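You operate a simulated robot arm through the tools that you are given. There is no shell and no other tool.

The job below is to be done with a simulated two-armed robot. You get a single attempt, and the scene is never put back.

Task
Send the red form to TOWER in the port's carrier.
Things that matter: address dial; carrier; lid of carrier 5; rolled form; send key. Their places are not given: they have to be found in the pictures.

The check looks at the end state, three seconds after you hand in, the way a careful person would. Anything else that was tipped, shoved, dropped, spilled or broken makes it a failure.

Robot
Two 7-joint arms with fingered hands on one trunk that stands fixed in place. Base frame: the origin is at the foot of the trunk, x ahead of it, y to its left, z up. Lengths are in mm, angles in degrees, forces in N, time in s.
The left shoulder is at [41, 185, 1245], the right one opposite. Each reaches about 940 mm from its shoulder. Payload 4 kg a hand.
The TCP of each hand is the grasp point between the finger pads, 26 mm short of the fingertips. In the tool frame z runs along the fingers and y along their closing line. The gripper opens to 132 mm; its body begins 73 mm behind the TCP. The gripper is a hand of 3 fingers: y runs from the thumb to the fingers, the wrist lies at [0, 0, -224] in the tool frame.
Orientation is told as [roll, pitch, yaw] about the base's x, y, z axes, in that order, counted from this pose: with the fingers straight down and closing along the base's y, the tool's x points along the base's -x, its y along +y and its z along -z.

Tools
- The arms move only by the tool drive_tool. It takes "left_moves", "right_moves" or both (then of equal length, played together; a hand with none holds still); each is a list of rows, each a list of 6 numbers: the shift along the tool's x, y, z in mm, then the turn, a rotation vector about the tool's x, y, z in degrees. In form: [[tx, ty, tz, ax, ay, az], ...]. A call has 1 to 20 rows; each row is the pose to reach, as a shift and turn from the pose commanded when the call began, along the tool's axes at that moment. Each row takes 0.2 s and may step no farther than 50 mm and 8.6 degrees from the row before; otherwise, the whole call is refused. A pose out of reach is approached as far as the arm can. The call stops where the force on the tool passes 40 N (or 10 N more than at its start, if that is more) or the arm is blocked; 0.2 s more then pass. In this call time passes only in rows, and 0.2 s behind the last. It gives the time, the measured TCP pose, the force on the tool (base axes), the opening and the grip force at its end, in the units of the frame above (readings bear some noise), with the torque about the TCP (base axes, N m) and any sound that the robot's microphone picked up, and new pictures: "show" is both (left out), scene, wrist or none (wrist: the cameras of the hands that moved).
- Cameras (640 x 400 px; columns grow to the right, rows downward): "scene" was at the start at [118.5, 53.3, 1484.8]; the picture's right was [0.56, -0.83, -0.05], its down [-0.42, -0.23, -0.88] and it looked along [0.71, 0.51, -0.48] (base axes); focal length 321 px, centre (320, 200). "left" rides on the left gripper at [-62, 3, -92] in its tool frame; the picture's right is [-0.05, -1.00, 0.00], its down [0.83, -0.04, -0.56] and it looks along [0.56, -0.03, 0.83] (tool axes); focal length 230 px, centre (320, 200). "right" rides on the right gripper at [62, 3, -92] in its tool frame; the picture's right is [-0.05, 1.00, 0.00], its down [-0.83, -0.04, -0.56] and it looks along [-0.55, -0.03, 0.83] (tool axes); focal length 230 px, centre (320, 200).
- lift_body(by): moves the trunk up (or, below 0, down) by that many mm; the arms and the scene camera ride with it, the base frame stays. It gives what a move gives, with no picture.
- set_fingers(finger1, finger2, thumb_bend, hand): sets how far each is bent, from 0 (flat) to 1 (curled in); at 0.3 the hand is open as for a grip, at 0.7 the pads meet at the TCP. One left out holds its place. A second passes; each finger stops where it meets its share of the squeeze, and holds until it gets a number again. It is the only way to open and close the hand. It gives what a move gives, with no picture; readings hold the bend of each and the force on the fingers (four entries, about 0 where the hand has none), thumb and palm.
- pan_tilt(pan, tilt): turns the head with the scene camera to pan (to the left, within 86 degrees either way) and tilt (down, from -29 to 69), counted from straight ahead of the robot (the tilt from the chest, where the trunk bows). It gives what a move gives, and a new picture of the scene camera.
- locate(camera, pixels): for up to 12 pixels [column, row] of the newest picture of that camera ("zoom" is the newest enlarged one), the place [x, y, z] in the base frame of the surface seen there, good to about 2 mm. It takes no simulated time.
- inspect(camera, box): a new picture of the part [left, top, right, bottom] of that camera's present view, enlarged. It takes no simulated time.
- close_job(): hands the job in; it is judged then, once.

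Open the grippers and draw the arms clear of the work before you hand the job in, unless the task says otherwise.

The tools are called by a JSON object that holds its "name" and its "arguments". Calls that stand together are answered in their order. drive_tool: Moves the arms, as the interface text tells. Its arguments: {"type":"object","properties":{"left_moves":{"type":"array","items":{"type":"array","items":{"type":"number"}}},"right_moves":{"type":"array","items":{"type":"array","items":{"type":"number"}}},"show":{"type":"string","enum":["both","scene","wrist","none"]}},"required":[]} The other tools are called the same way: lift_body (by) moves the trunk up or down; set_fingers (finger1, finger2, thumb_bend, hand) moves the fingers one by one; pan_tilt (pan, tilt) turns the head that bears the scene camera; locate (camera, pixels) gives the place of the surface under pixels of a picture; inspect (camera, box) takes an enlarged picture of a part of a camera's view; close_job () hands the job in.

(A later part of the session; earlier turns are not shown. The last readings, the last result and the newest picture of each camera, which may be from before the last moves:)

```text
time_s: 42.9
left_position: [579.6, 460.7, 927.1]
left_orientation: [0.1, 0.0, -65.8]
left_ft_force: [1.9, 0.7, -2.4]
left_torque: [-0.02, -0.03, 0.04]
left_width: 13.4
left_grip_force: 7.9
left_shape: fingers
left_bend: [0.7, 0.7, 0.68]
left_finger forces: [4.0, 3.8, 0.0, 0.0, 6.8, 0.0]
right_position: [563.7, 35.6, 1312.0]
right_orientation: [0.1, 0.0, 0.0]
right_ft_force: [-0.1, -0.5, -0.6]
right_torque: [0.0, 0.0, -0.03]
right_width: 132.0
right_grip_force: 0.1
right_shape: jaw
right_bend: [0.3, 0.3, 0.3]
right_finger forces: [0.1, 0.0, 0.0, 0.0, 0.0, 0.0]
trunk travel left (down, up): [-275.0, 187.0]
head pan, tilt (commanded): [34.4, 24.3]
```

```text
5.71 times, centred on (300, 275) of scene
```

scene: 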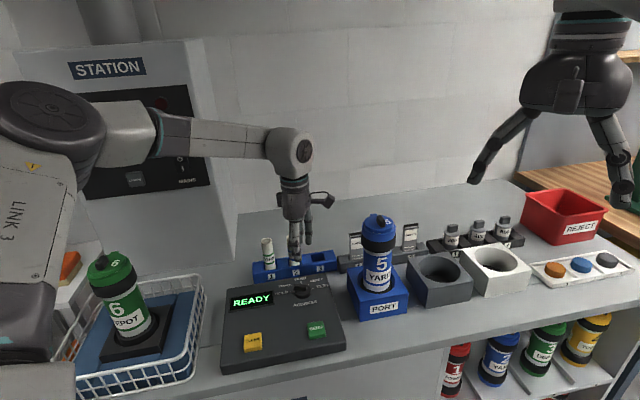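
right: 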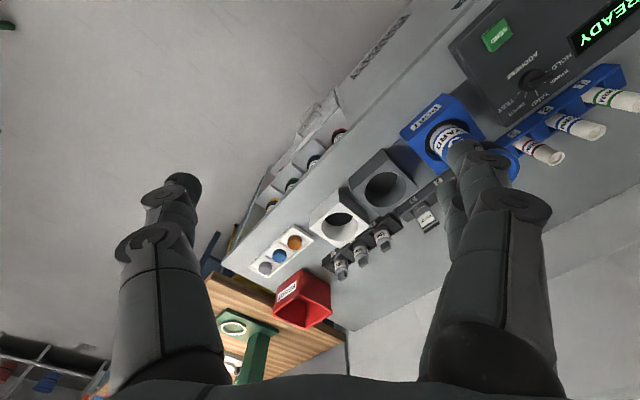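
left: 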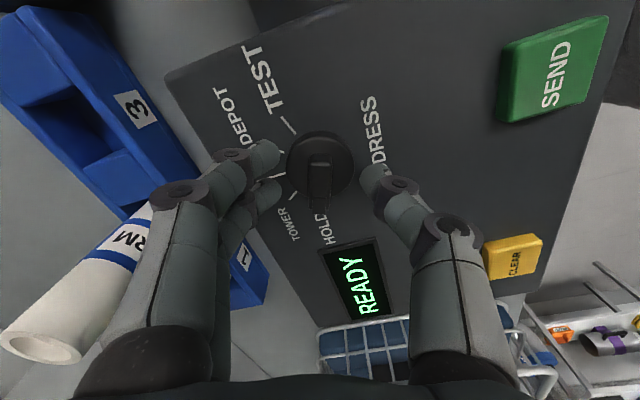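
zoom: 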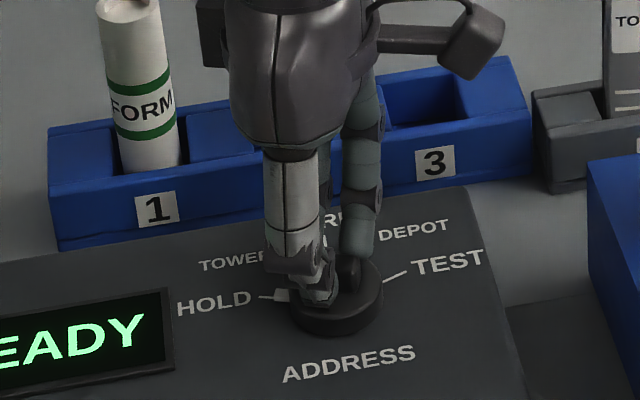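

The bar is gripped (7.9 N). I turn it 35° clockwise about the dial centre in 7° rows.

{"name": "drive_tool", "arguments": {"left_moves": [[0, 0.85, 0, 0, 0, 7], [-0.2, 1.7, 0, 0, 0, 14], [-0.5, 2.5, 0, 0, 0, 21], [-0.8, 3.3, 0, 0, 0, 28], [-1.3, 4.0, 0, 0, 0, 35]], "show": "both"}}

{"name": "inspect", "arguments": {"camera": "left", "box": [230, 100, 410, 240]}}

{"name": "inspect", "arguments": {"camera": "scene", "box": [220, 240, 340, 340]}}

```text
time_s: 44.1
left_position: [546.3, 413.6, 932.8]
left_orientation: [0.3, 1.3, -99.7]
left_ft_force: [-0.6, -0.2, 0.1]
left_torque: [0.01, -0.01, -0.01]
left_width: 1.3
left_grip_force: 0.1
left_shape: fingers
left_bend: [0.72, 0.72, 0.72]
left_finger forces: [0.1, 0.0, 0.0, 0.1, 0.0, 0.0]
left hand out of reach, approached as far as the arm can: row 4, 5
right_position: [562.3, 31.6, 1312.9]
right_orientation: [0.1, 0.0, -0.1]
right_ft_force: [-0.2, -0.4, -0.2]
right_torque: [-0.01, -0.03, 0.0]
right_width: 131.8
right_grip_force: 0.0
right_shape: jaw
right_bend: [0.3, 0.3, 0.3]
right_finger forces: [0.0, 0.0, 0.0, 0.1, 0.0, 0.1]
trunk travel left (down, up): [-275.0, 187.0]
head pan, tilt (commanded): [34.4, 24.3]
```

scene: 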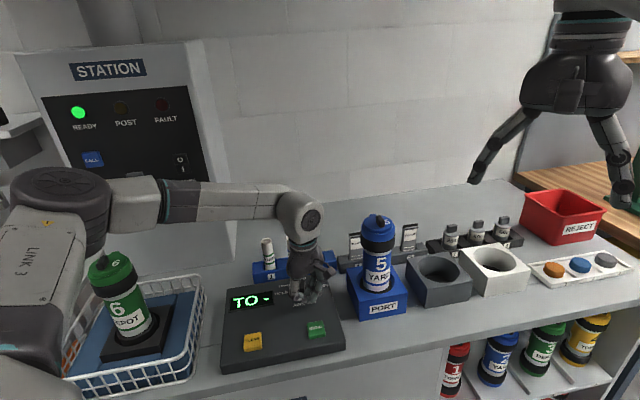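
left: 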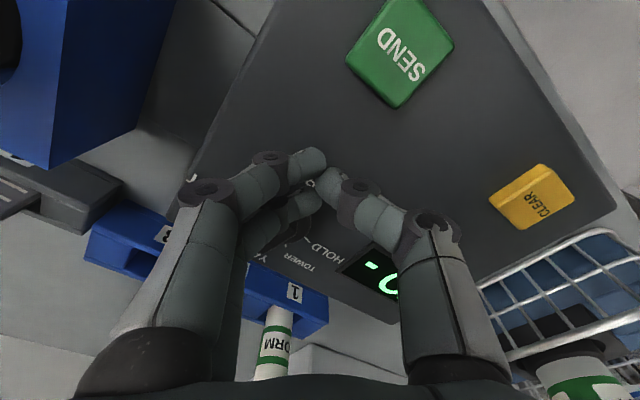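

```text
2.86 times, centred on (320, 170) of left
```

zoom: 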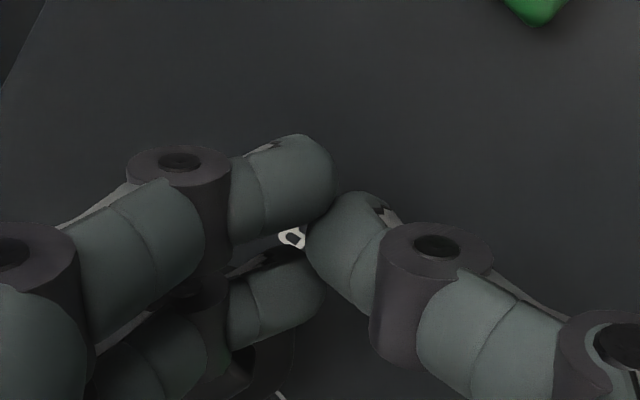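

```text
4.00 times, centred on (280, 290) of scene
```

zoom: 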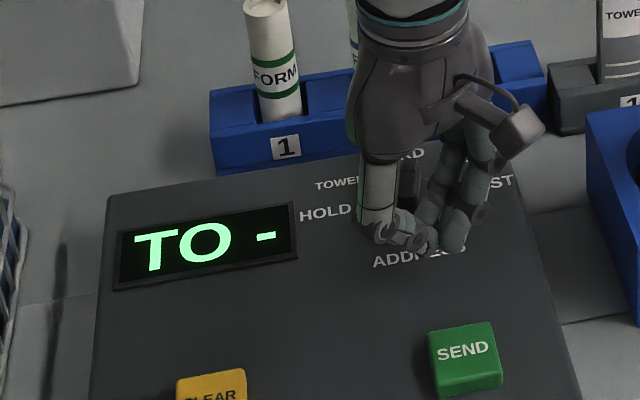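

The arm ran into a limit at the last rows and the fingers slipped off the bar; the display now says "TO -", so the dial is probably between positions. I raise the hand straight up to see the dial.

{"name": "drive_tool", "arguments": {"left_moves": [[0, 0, -30, 0, 0, 0], [0, 0, -60, 0, 0, 0], [0, 0, -100, 0, 0, 0]], "show": "both"}}

{"name": "inspect", "arguments": {"camera": "scene", "box": [220, 255, 350, 345]}}

```text
time_s: 44.9
left_position: [544.1, 410.8, 1033.0]
left_orientation: [0.1, 0.2, -100.7]
left_ft_force: [-0.1, 0.8, 0.0]
left_torque: [0.03, -0.03, -0.04]
left_width: 1.0
left_grip_force: 0.2
left_shape: fingers
left_bend: [0.72, 0.72, 0.72]
left_finger forces: [0.0, 0.0, 0.1, 0.0, 0.0, 0.0]
left hand out of reach, approached as far as the arm can: row 1, 2, 3
right_position: [564.0, 34.3, 1311.1]
right_orientation: [0.0, 0.0, 0.0]
right_ft_force: [-0.2, -0.4, 0.0]
right_torque: [0.04, -0.02, 0.02]
right_width: 131.9
right_grip_force: 0.1
right_shape: jaw
right_bend: [0.3, 0.3, 0.3]
right_finger forces: [0.0, 0.0, 0.0, 0.0, 0.0, 0.1]
trunk travel left (down, up): [-275.0, 187.0]
head pan, tilt (commanded): [34.4, 24.3]
```

scene: 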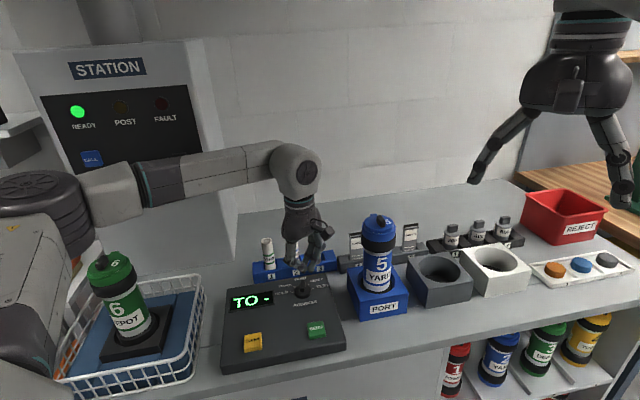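
left: 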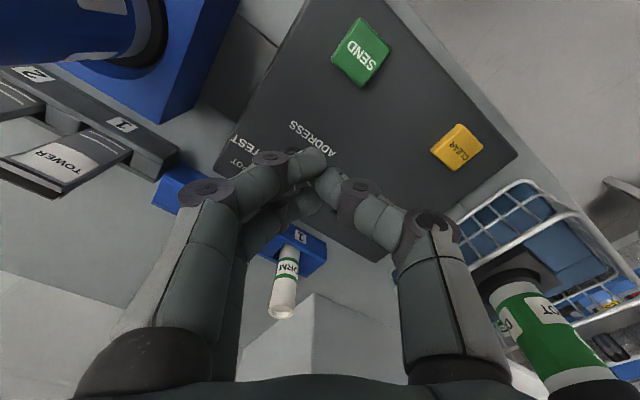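

```text
4.44 times, centred on (285, 300) of scene
```

zoom: 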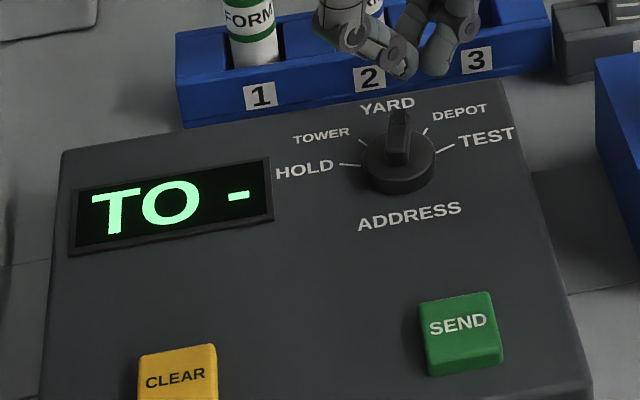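

The dial overshot to about YARD and the display shows "TO -", meaning no valid position. Yaw beyond about -90° is unreachable here, so I turn the hand back to yaw 0 above the dial; then I can nudge the bar back with one finger.

{"name": "drive_tool", "arguments": {"left_moves": [[4.2, 4.8, -1.4, 0, 0, -8.39], [8.4, 9.6, -2.8, 0, 0, -16.8], [12.6, 14.4, -4.2, 0, 0, -25.2], [16.9, 19.2, -5.7, 0, 0, -33.6], [21.1, 24, -7.1, 0, 0, -42], [25.3, 28.8, -8.5, 0, 0, -50.3], [29.5, 33.6, -9.9, 0, 0, -58.7], [33.7, 38.4, -11.3, 0, 0, -67.1], [37.9, 43.2, -12.8, 0, 0, -75.5], [42.2, 48, -14.2, 0, 0, -83.9], [46.4, 52.8, -15.6, 0, 0, -92.3], [50.6, 57.6, -17, 0, 0, -100.7]], "show": "both"}}

{"name": "set_fingers", "arguments": {"hand": "left", "finger1": 0.25, "finger2": 0.7, "thumb_bend": 0.25}}

{"name": "inspect", "arguments": {"camera": "left", "box": [200, 60, 440, 240]}}

{"name": "inspect", "arguments": {"camera": "scene", "box": [260, 260, 350, 320]}}

```text
time_s: 47.5
left_position: [610.6, 446.3, 1047.4]
left_orientation: [0.0, 0.0, 0.0]
left_ft_force: [0.4, 0.7, -0.9]
left_torque: [0.01, -0.02, 0.04]
left_width: 1.1
left_grip_force: 0.0
left_shape: fingers
left_bend: [0.72, 0.72, 0.72]
left_finger forces: [0.0, 0.0, 0.0, 0.1, 0.0, 0.1]
right_position: [562.5, 35.1, 1312.7]
right_orientation: [0.0, -0.1, 0.0]
right_ft_force: [-0.2, 0.3, -0.3]
right_torque: [0.02, -0.01, 0.01]
right_width: 132.0
right_grip_force: 0.2
right_shape: jaw
right_bend: [0.3, 0.3, 0.3]
right_finger forces: [0.1, 0.0, 0.1, 0.0, 0.1, 0.0]
trunk travel left (down, up): [-275.0, 187.0]
head pan, tilt (commanded): [34.4, 24.3]
```

scene: 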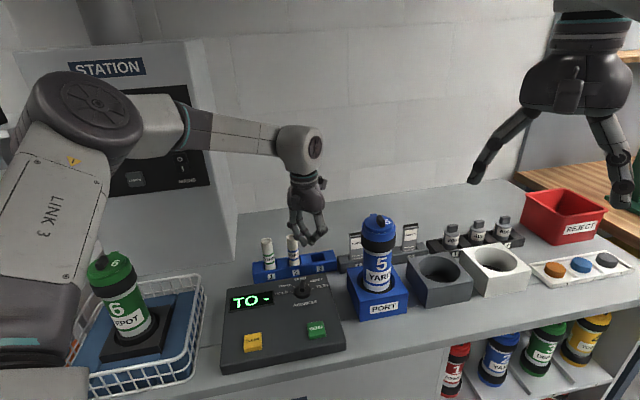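
left: 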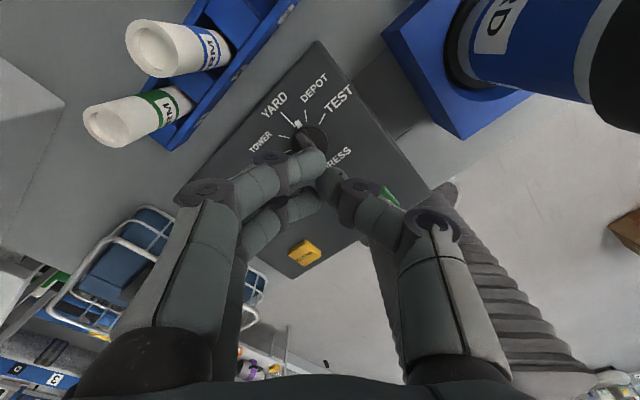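

```text
time_s: 48.5
left_position: [610.0, 446.8, 1049.0]
left_orientation: [0.0, -0.1, -0.1]
left_ft_force: [1.0, 0.3, 0.1]
left_torque: [0.01, 0.01, 0.04]
left_width: 144.4
left_grip_force: 0.2
left_shape: fingers
left_bend: [0.25, 0.7, 0.25]
left_finger forces: [0.1, 0.1, 0.0, 0.1, 0.0, 0.0]
right_position: [563.1, 35.0, 1311.3]
right_orientation: [-0.1, -0.1, 0.0]
right_ft_force: [0.3, 0.0, -0.5]
right_torque: [-0.03, 0.03, -0.03]
right_width: 131.6
right_grip_force: 0.2
right_shape: jaw
right_bend: [0.3, 0.3, 0.3]
right_finger forces: [0.0, 0.0, 0.0, 0.1, 0.1, 0.0]
trunk travel left (down, up): [-275.0, 187.0]
head pan, tilt (commanded): [34.4, 24.3]
```

```text
2.22 times, centred on (320, 150) of left
```

zoom: 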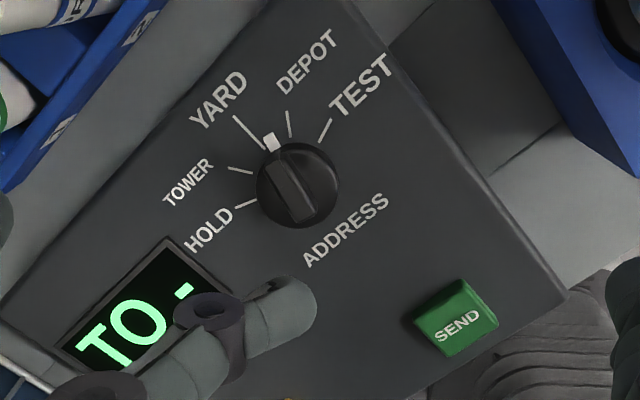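

```text
6.67 times, centred on (305, 290) of scene
```

zoom: 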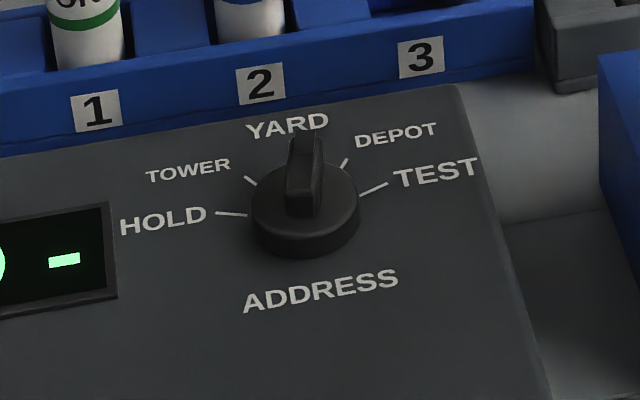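

The white pointer sits between YARD and DEPOT (about 14° past YARD). I locate the pointer, bar ends and the pusher fingertip.

{"name": "inspect", "arguments": {"camera": "left", "box": [260, 80, 364, 170]}}

{"name": "locate", "arguments": {"camera": "zoom", "pixels": [[230, 180], [262, 205], [310, 300], [285, 250], [200, 160], [250, 140], [150, 235], [160, 300], [275, 320], [320, 200]]}}

```text
4.44 times, centred on (312, 125) of left
```

zoom: 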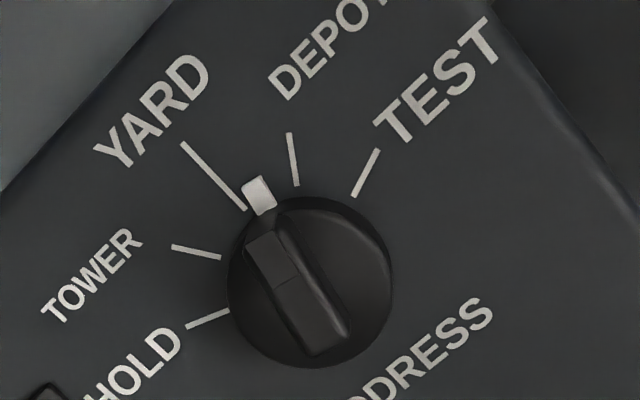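

```text
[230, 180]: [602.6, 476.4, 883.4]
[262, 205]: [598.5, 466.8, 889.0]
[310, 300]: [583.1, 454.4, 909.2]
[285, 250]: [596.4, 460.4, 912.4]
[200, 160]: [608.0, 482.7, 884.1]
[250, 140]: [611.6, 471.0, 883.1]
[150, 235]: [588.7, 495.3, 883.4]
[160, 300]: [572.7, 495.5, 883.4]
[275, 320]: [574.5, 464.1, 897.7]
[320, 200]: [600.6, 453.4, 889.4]
```

Pointer is at about 33°, and TOWER is at ~82°, so it needs ≈ +49° counter-clockwise. I locate the pusher fingertip relative to the TCP.

{"name": "locate", "arguments": {"camera": "left", "pixels": [[311, 195], [316, 200], [305, 200], [300, 190], [300, 210], [290, 200]]}}

{"name": "inspect", "arguments": {"camera": "scene", "box": [250, 180, 370, 270]}}

```text
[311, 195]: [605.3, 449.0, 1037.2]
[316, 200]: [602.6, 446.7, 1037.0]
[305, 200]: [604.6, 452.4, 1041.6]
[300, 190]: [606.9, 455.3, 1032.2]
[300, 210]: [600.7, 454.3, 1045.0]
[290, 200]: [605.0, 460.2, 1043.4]
```

```text
4.44 times, centred on (310, 225) of scene
```

zoom: 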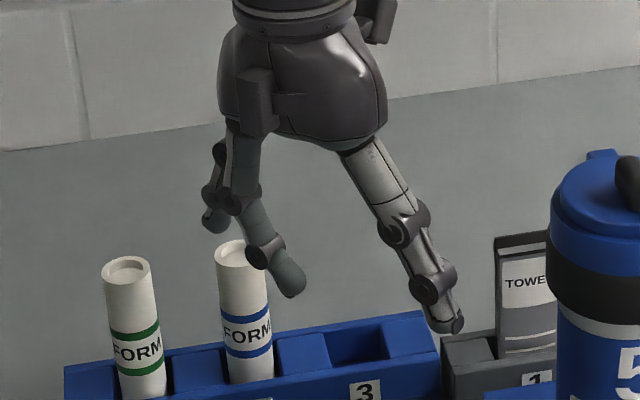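

I locate the finger's tip end and the thumb's end in the scene zoom to know which is lowest.

{"name": "locate", "arguments": {"camera": "zoom", "pixels": [[290, 290], [298, 282], [285, 275], [280, 265], [448, 325], [440, 318], [215, 225]]}}

```text
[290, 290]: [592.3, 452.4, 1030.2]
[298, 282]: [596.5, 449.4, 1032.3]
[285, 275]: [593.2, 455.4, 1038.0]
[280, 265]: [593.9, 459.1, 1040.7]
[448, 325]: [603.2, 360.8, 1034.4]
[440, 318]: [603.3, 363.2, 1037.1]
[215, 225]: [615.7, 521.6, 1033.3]
```

Fingertip centre is about (-10.5,+3,-25) from the TCP. I descend beside the bar on its clockwise side (TCP [612,436,927]) without touching it.

{"name": "drive_tool", "arguments": {"left_moves": [[-0.6, -3.6, 41, 0, 0, 0], [-1.2, -7.2, 82, 0, 0, 0], [-1.8, -10.8, 105, 0, 0, 0], [-1.8, -10.8, 121.5, 0, 0, 0]], "show": "both"}}

{"name": "inspect", "arguments": {"camera": "left", "box": [230, 120, 410, 240]}}

{"name": "inspect", "arguments": {"camera": "scene", "box": [260, 240, 350, 310]}}

```text
time_s: 49.5
left_position: [612.1, 437.0, 923.7]
left_orientation: [0.0, 0.0, -0.1]
left_ft_force: [-0.3, -0.9, 0.8]
left_torque: [0.02, 0.0, 0.02]
left_width: 144.7
left_grip_force: 0.1
left_shape: fingers
left_bend: [0.25, 0.7, 0.25]
left_finger forces: [0.0, 0.0, 0.0, 0.0, 0.0, 0.0]
right_position: [563.9, 36.0, 1311.4]
right_orientation: [0.0, 0.0, 0.0]
right_ft_force: [0.5, 0.0, -1.2]
right_torque: [0.03, 0.0, 0.02]
right_width: 132.1
right_grip_force: 0.2
right_shape: jaw
right_bend: [0.3, 0.3, 0.3]
right_finger forces: [0.0, 0.1, 0.0, 0.0, 0.0, 0.0]
trunk travel left (down, up): [-275.0, 187.0]
head pan, tilt (commanded): [34.4, 24.3]
```

scene: 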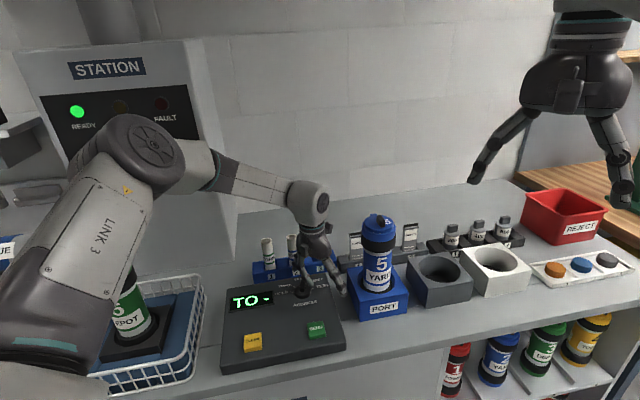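
left: 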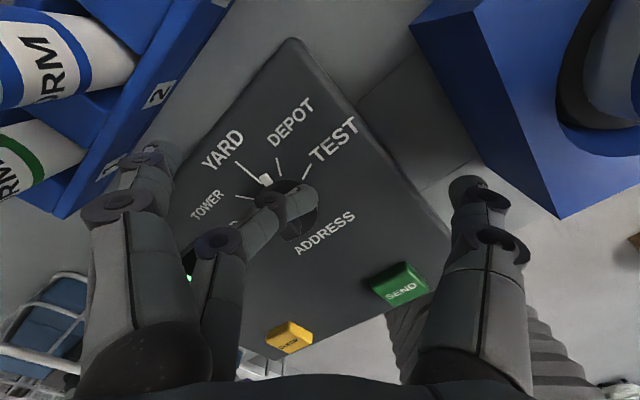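

```text
3.33 times, centred on (320, 180) of left
```

zoom: 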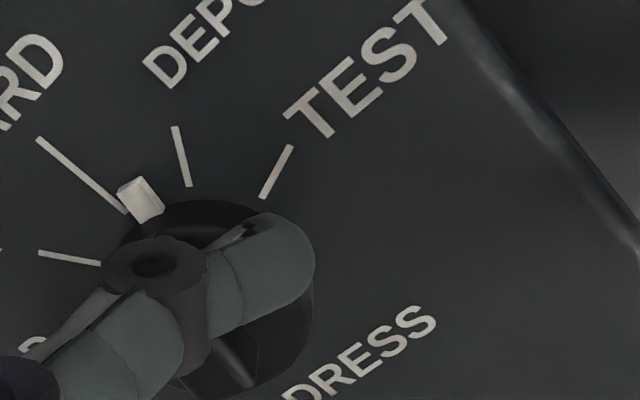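

```text
5.71 times, centred on (305, 275) of scene
```

zoom: 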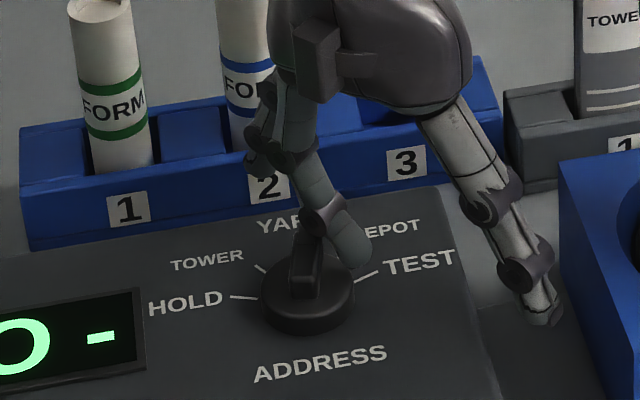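

The fingertip is beside the bar without contact. I push +y by 14 mm in small rows and watch the display.

{"name": "drive_tool", "arguments": {"left_moves": [[0.6, 4, -1, 0, 0, 0], [1.2, 8, -1, 0, 0, 0], [1.8, 12, -1, 0, 0, 0], [1.8, 14, -1, 0, 0, 0]], "show": "scene"}}

{"name": "inspect", "arguments": {"camera": "scene", "box": [220, 250, 350, 340]}}

{"name": "inspect", "arguments": {"camera": "left", "box": [230, 120, 410, 240]}}

```text
time_s: 50.5
left_position: [611.7, 449.5, 927.6]
left_orientation: [0.0, -0.1, -0.2]
left_ft_force: [1.4, -0.5, 1.5]
left_torque: [-0.03, 0.03, 0.01]
left_width: 144.8
left_grip_force: 1.1
left_shape: fingers
left_bend: [0.25, 0.71, 0.25]
left_finger forces: [0.0, 2.6, 0.1, 0.0, 0.0, 0.0]
right_position: [563.1, 34.1, 1312.4]
right_orientation: [0.0, 0.0, 0.0]
right_ft_force: [0.4, 0.7, -0.3]
right_torque: [0.0, 0.01, 0.02]
right_width: 132.0
right_grip_force: 0.0
right_shape: jaw
right_bend: [0.3, 0.3, 0.3]
right_finger forces: [0.1, 0.0, 0.1, 0.0, 0.0, 0.0]
trunk travel left (down, up): [-275.0, 187.0]
head pan, tilt (commanded): [34.4, 24.3]
```

scene: 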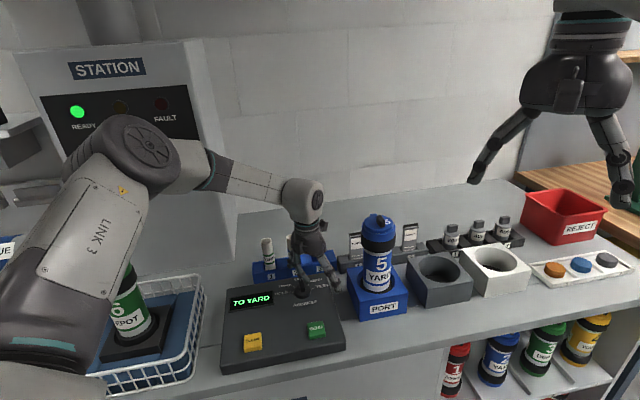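

```text
4.44 times, centred on (285, 295) of scene
```

zoom: 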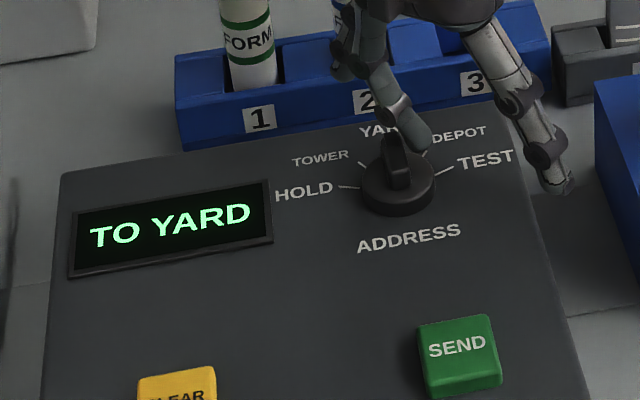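

```text
3.33 times, centred on (320, 180) of left
```

zoom: 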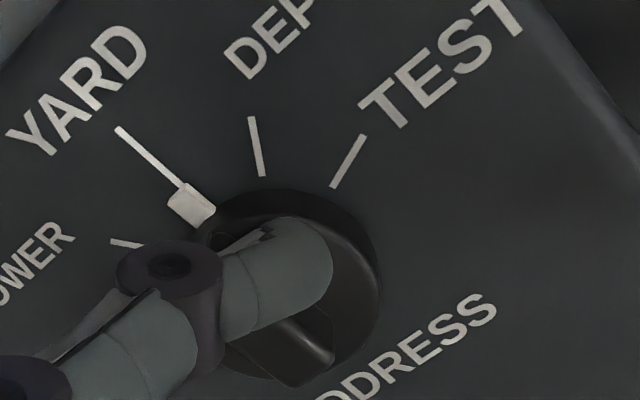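

The display now reads "TO YARD" and the dial follows the finger. I continue the push about 10 mm along the arc toward TOWER.

{"name": "drive_tool", "arguments": {"left_moves": [[0.2, 3, 0, 0, 0, 0], [0.7, 5.5, 0, 0, 0, 0], [1.6, 8, 0, 0, 0, 0]], "show": "scene"}}

{"name": "inspect", "arguments": {"camera": "scene", "box": [220, 250, 350, 340]}}

{"name": "inspect", "arguments": {"camera": "left", "box": [230, 120, 410, 240]}}

```text
time_s: 51.3
left_position: [608.0, 458.9, 926.6]
left_orientation: [0.0, 0.1, 0.0]
left_ft_force: [0.6, -0.2, 1.2]
left_torque: [-0.01, -0.01, 0.0]
left_width: 144.7
left_grip_force: 0.1
left_shape: fingers
left_bend: [0.25, 0.7, 0.25]
left_finger forces: [0.0, 0.0, 0.0, 0.0, 0.0, 0.0]
right_position: [563.9, 36.4, 1312.1]
right_orientation: [-0.1, 0.0, 0.0]
right_ft_force: [-0.1, -0.7, -0.5]
right_torque: [-0.01, 0.0, -0.03]
right_width: 132.2
right_grip_force: 0.2
right_shape: jaw
right_bend: [0.3, 0.3, 0.3]
right_finger forces: [0.1, 0.0, 0.0, 0.0, 0.0, 0.1]
trunk travel left (down, up): [-275.0, 187.0]
head pan, tilt (commanded): [34.4, 24.3]
```

scene: 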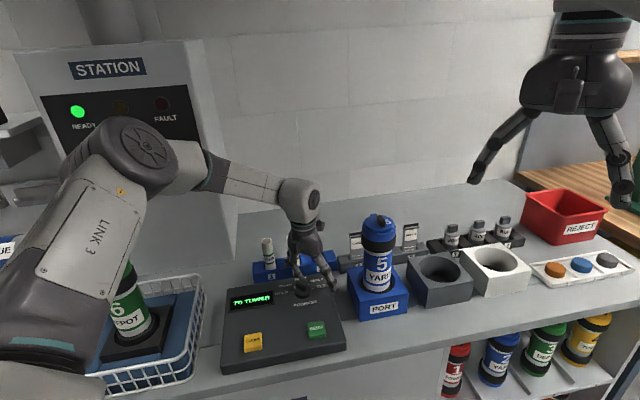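

```text
4.44 times, centred on (285, 295) of scene
```

zoom: 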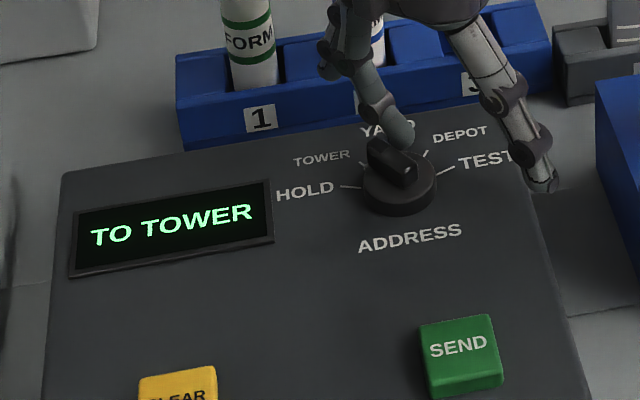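

```text
3.33 times, centred on (320, 180) of left
```

zoom: 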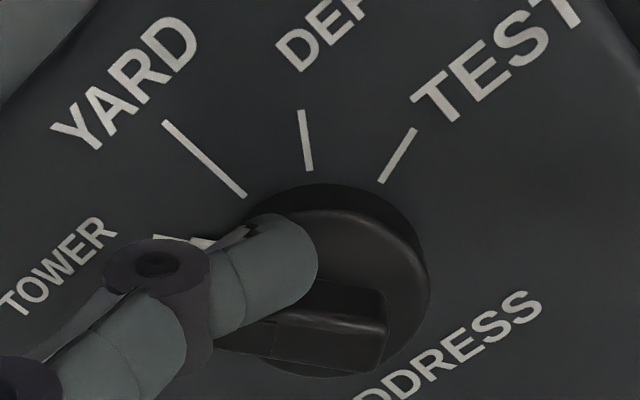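

The display reads "TO TOWER" and the finger force dropped to zero (dial settled in its detent). I lift straight up away from the dial and check it stays.

{"name": "drive_tool", "arguments": {"left_moves": [[0, -1, -15, 0, 0, 0], [0, -1, -45, 0, 0, 0], [0, -1, -90, 0, 0, 0]], "show": "both"}}

{"name": "inspect", "arguments": {"camera": "left", "box": [220, 80, 480, 280]}}

{"name": "inspect", "arguments": {"camera": "scene", "box": [220, 250, 350, 370]}}

{"name": "locate", "arguments": {"camera": "zoom", "pixels": [[428, 252], [410, 248], [445, 245], [430, 268], [430, 240], [390, 262], [480, 262]]}}

```text
time_s: 52.1
left_position: [609.2, 459.8, 1020.1]
left_orientation: [0.1, -0.1, -0.2]
left_ft_force: [-0.2, -0.2, -0.5]
left_torque: [-0.03, -0.04, -0.02]
left_width: 144.5
left_grip_force: 0.0
left_shape: fingers
left_bend: [0.25, 0.7, 0.25]
left_finger forces: [0.0, 0.1, 0.0, 0.0, 0.0, 0.1]
right_position: [561.7, 35.0, 1311.4]
right_orientation: [0.0, 0.0, 0.1]
right_ft_force: [-1.2, -1.2, -0.6]
right_torque: [0.02, 0.01, -0.01]
right_width: 131.9
right_grip_force: 0.1
right_shape: jaw
right_bend: [0.3, 0.3, 0.3]
right_finger forces: [0.0, 0.1, 0.1, 0.0, 0.0, 0.1]
trunk travel left (down, up): [-275.0, 187.0]
head pan, tilt (commanded): [34.4, 24.3]
```

scene: 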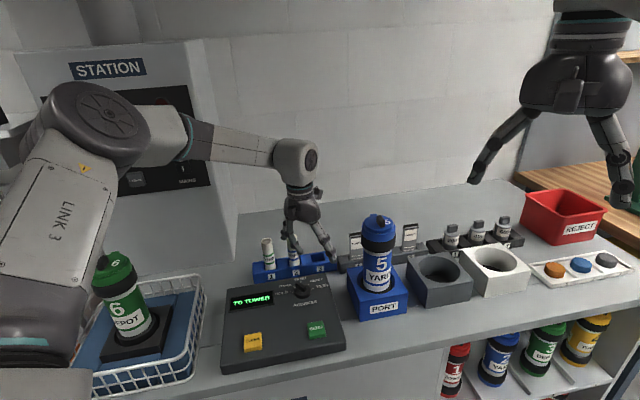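
left: 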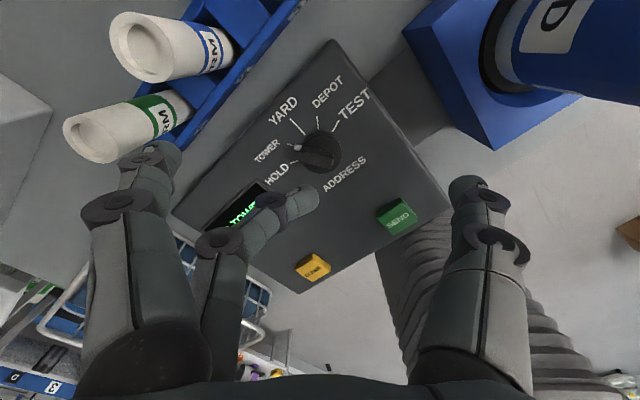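

```text
2.00 times, centred on (350, 180) of left
```

zoom: 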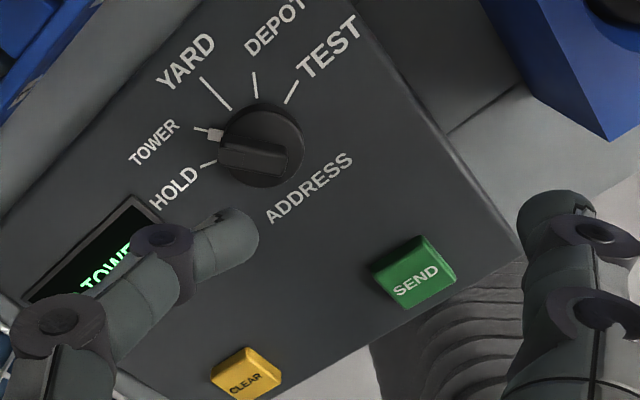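

```text
3.33 times, centred on (285, 310) of scene
```

zoom: 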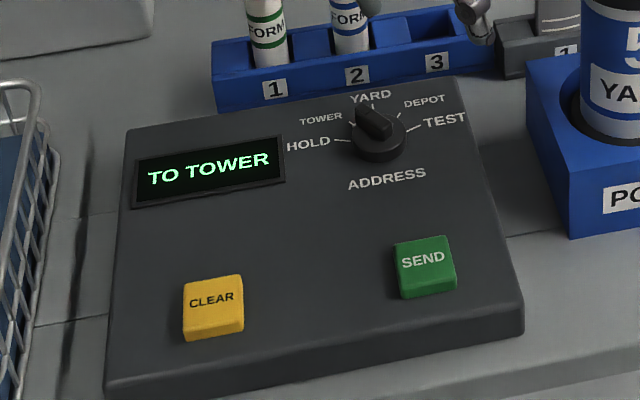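

```text
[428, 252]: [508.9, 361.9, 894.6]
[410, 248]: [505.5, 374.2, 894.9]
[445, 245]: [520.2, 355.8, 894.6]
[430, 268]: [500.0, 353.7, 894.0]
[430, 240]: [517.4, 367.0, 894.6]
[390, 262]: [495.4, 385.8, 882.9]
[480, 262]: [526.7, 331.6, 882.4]
```

The pointer is exactly on TOWER and the display confirms it. Before pressing SEND I re-check the lid/port and locate the SEND key centre from the wrist view.

{"name": "locate", "arguments": {"camera": "left", "pixels": [[397, 214], [380, 212], [412, 205], [395, 203], [400, 226], [384, 220]]}}

{"name": "inspect", "arguments": {"camera": "scene", "box": [335, 200, 425, 330]}}

{"name": "inspect", "arguments": {"camera": "scene", "box": [350, 205, 414, 255]}}

```text
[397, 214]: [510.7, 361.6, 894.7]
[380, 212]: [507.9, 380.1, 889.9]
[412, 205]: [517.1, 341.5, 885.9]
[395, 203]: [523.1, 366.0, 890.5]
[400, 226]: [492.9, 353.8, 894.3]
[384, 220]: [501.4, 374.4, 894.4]
```

```text
3.08 times, centred on (380, 265) of scene
```

zoom: 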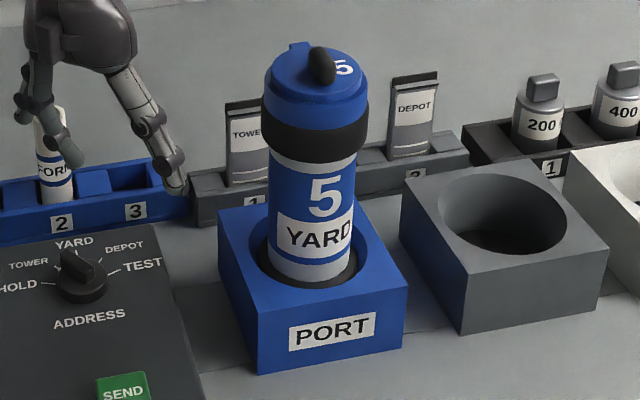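

```text
8.00 times, centred on (382, 230) of scene
```

zoom: 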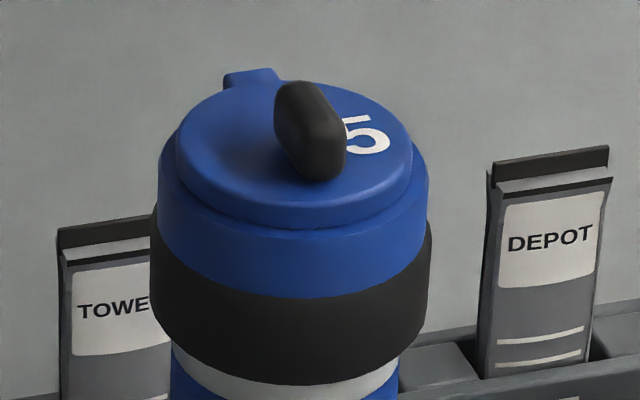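

The lid is concentric and the carrier sits square in the port. I move finger 2 above the SEND key (centre ≈[508,362]).

{"name": "drive_tool", "arguments": {"left_moves": [[23, -25, 17, 0, 0, 0], [46, -50, 34, 0, 0, 0], [69, -75, 51, 0, 0, 0], [91, -100.5, 70, 0, 0, 0]], "show": "both"}}

{"name": "inspect", "arguments": {"camera": "left", "box": [230, 120, 410, 240]}}

{"name": "inspect", "arguments": {"camera": "scene", "box": [250, 250, 370, 350]}}

```text
time_s: 53.1
left_position: [517.2, 354.8, 946.7]
left_orientation: [0.0, 0.0, -0.1]
left_ft_force: [-0.1, 0.8, -0.3]
left_torque: [0.01, 0.0, -0.01]
left_width: 144.6
left_grip_force: 0.1
left_shape: fingers
left_bend: [0.25, 0.7, 0.25]
left_finger forces: [0.1, 0.0, 0.0, 0.0, 0.1, 0.1]
right_position: [563.9, 34.2, 1311.6]
right_orientation: [0.0, 0.0, 0.0]
right_ft_force: [0.5, 0.0, 0.2]
right_torque: [0.04, -0.03, 0.03]
right_width: 132.0
right_grip_force: 0.1
right_shape: jaw
right_bend: [0.3, 0.3, 0.3]
right_finger forces: [0.0, 0.0, 0.1, 0.0, 0.0, 0.1]
trunk travel left (down, up): [-275.0, 187.0]
head pan, tilt (commanded): [34.4, 24.3]
```

scene: 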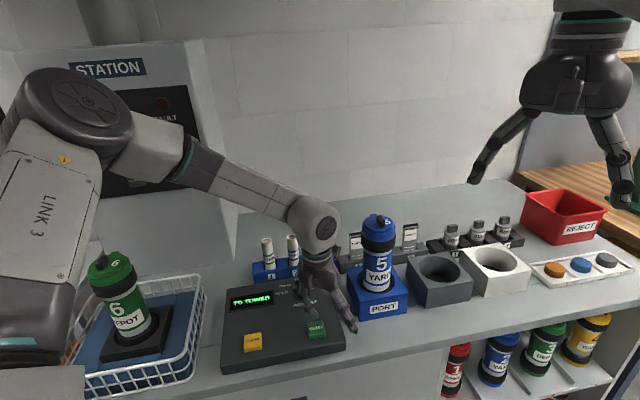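
left: 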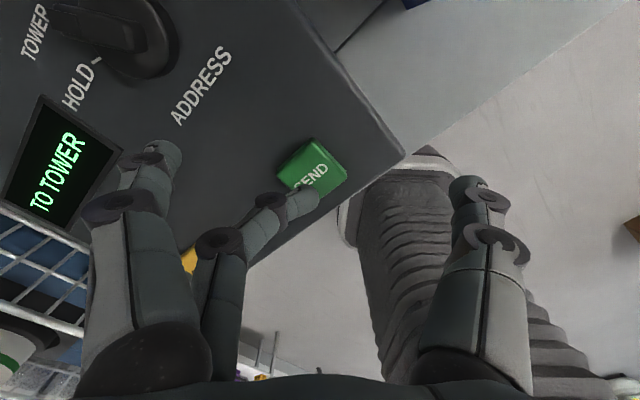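

```text
3.33 times, centred on (320, 180) of left
```

zoom: 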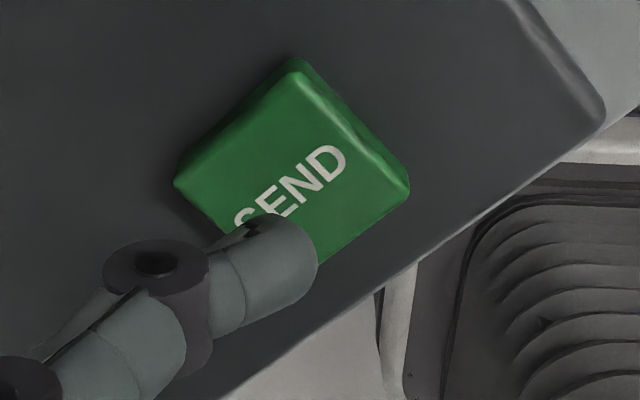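

```text
4.00 times, centred on (310, 300) of scene
```

zoom: 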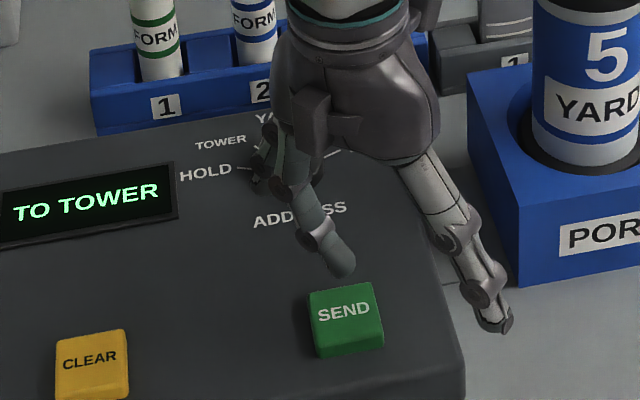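

The fingertip is over the SEND key. I lower 22 mm first, then continue in small steps until it presses.

{"name": "drive_tool", "arguments": {"left_moves": [[-1, 3, 8, 0, 0, 0], [-1, 3, 16, 0, 0, 0], [-1, 3, 22, 0, 0, 0]], "show": "wrist"}}

{"name": "inspect", "arguments": {"camera": "scene", "box": [220, 250, 370, 350]}}

```text
time_s: 53.9
left_position: [519.3, 357.5, 926.2]
left_orientation: [-0.1, -0.1, -0.2]
left_ft_force: [0.3, 0.1, -0.1]
left_torque: [0.02, 0.01, 0.0]
left_width: 144.6
left_grip_force: 0.1
left_shape: fingers
left_bend: [0.25, 0.7, 0.25]
left_finger forces: [0.1, 0.0, 0.0, 0.0, 0.0, 0.0]
right_position: [564.0, 35.1, 1312.8]
right_orientation: [0.1, 0.0, 0.0]
right_ft_force: [0.0, -0.9, 0.4]
right_torque: [0.04, 0.02, 0.0]
right_width: 132.2
right_grip_force: 0.1
right_shape: jaw
right_bend: [0.3, 0.3, 0.3]
right_finger forces: [0.0, 0.1, 0.0, 0.0, 0.1, 0.0]
trunk travel left (down, up): [-275.0, 187.0]
head pan, tilt (commanded): [34.4, 24.3]
```

left: 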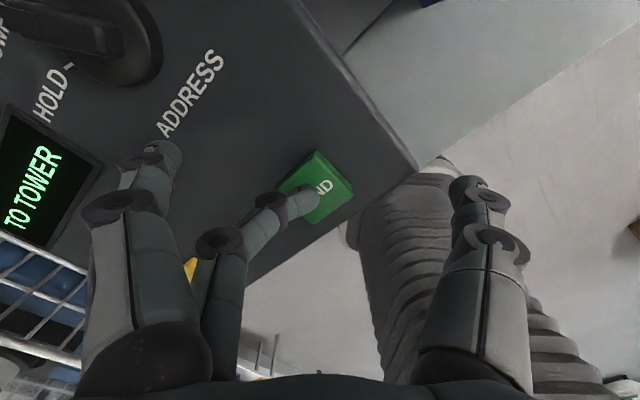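

```text
4.00 times, centred on (295, 300) of scene
```

zoom: 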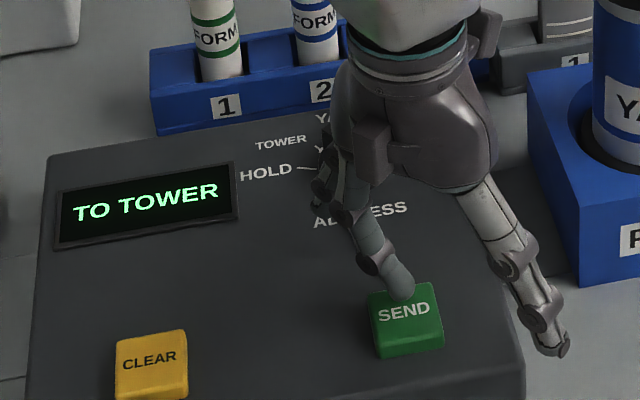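

The tip is slightly toward the key's far edge; I shift 5 mm nearer and press down in small rows.

{"name": "drive_tool", "arguments": {"left_moves": [[4, -3, 2, 0, 0, 0], [4, -3, 5, 0, 0, 0], [4, -3, 7, 0, 0, 0], [4, -3, 9, 0, 0, 0], [4, -3, 11, 0, 0, 0]], "show": "scene"}}

{"name": "inspect", "arguments": {"camera": "scene", "box": [220, 250, 370, 350]}}

```text
time_s: 55.1
left_position: [514.1, 356.5, 916.2]
left_orientation: [0.0, -0.2, -0.2]
left_ft_force: [0.4, 2.3, 8.2]
left_torque: [0.1, 0.06, -0.05]
left_width: 144.5
left_grip_force: 3.8
left_shape: fingers
left_bend: [0.25, 0.71, 0.25]
left_finger forces: [0.0, 8.3, 0.0, 0.1, 0.1, 0.0]
right_position: [562.2, 34.9, 1312.7]
right_orientation: [-0.1, 0.0, 0.0]
right_ft_force: [-0.3, -0.9, 0.0]
right_torque: [-0.02, 0.03, 0.01]
right_width: 131.9
right_grip_force: 0.0
right_shape: jaw
right_bend: [0.3, 0.3, 0.3]
right_finger forces: [0.0, 0.0, 0.1, 0.1, 0.1, 0.0]
trunk travel left (down, up): [-275.0, 187.0]
head pan, tilt (commanded): [34.4, 24.3]
heard: click
```

scene: 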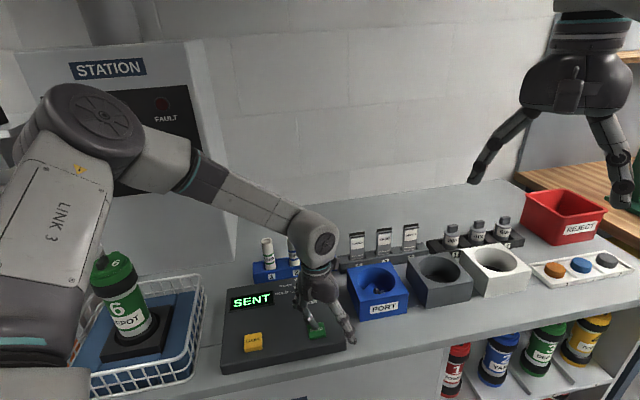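

```text
4.00 times, centred on (295, 300) of scene
```

zoom: 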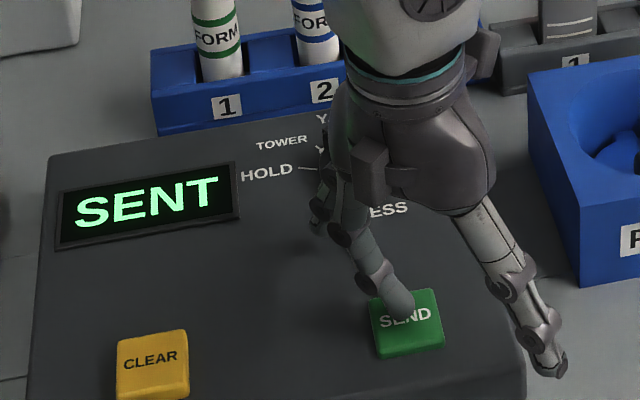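

A click was heard, the display shows "SENT" and the carrier has left the port. I lift the finger off the key straight up.

{"name": "drive_tool", "arguments": {"left_moves": [[0, 0, -15, 0, 0, 0], [0, 0, -50, 0, 0, 0], [0, 0, -95, 0, 0, 0], [0, 0, -140, 0, 0, 0], [0, 0, -180, 0, 0, 0]], "show": "both"}}

{"name": "inspect", "arguments": {"camera": "scene", "box": [220, 220, 430, 350]}}

{"name": "inspect", "arguments": {"camera": "scene", "box": [40, 70, 210, 200]}}

```text
time_s: 56.3
left_position: [512.8, 355.7, 1095.0]
left_orientation: [0.0, 0.1, -0.2]
left_ft_force: [0.3, 0.7, 0.4]
left_torque: [-0.01, 0.01, 0.01]
left_width: 144.8
left_grip_force: 0.1
left_shape: fingers
left_bend: [0.25, 0.7, 0.25]
left_finger forces: [0.0, 0.0, 0.0, 0.1, 0.0, 0.1]
right_position: [562.0, 34.5, 1311.4]
right_orientation: [0.0, 0.0, 0.0]
right_ft_force: [0.2, 0.0, 1.6]
right_torque: [0.02, -0.01, 0.02]
right_width: 131.8
right_grip_force: 0.1
right_shape: jaw
right_bend: [0.3, 0.3, 0.3]
right_finger forces: [0.0, 0.0, 0.1, 0.0, 0.0, 0.0]
trunk travel left (down, up): [-275.0, 187.0]
head pan, tilt (commanded): [34.4, 24.3]
```

scene: 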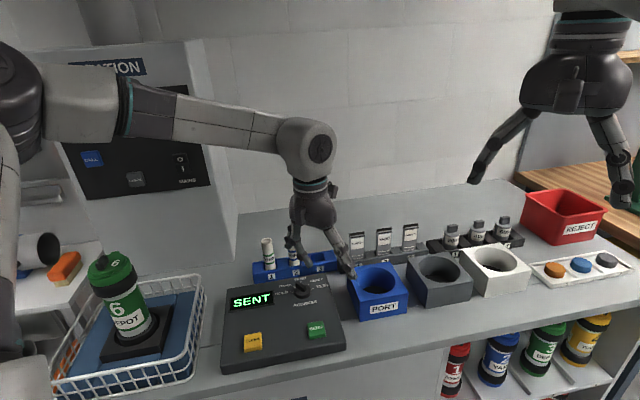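
left: 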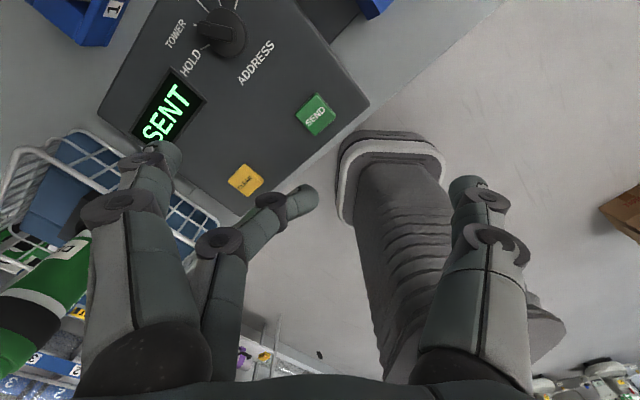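

```text
3.05 times, centred on (325, 285) of scene
```

zoom: 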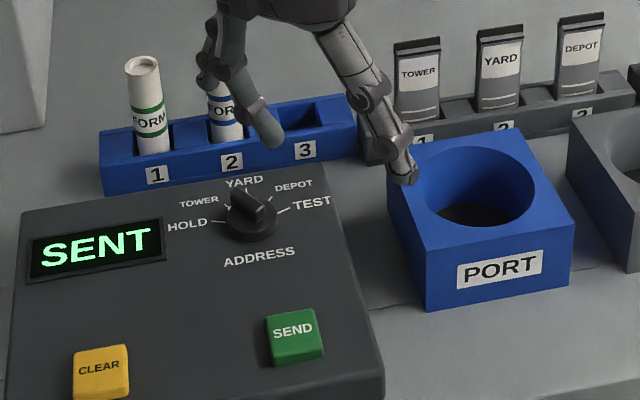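

```text
3.08 times, centred on (125, 135) of scene
```

zoom: 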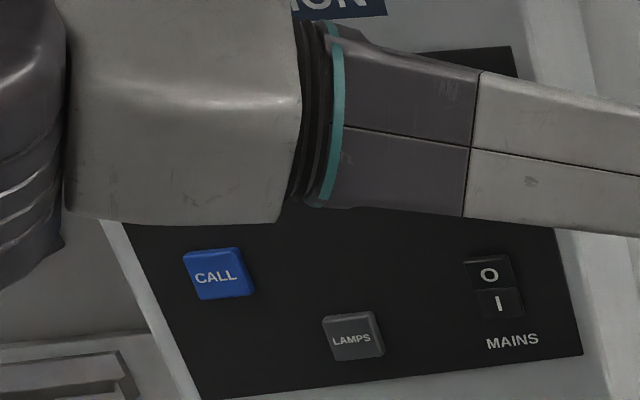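

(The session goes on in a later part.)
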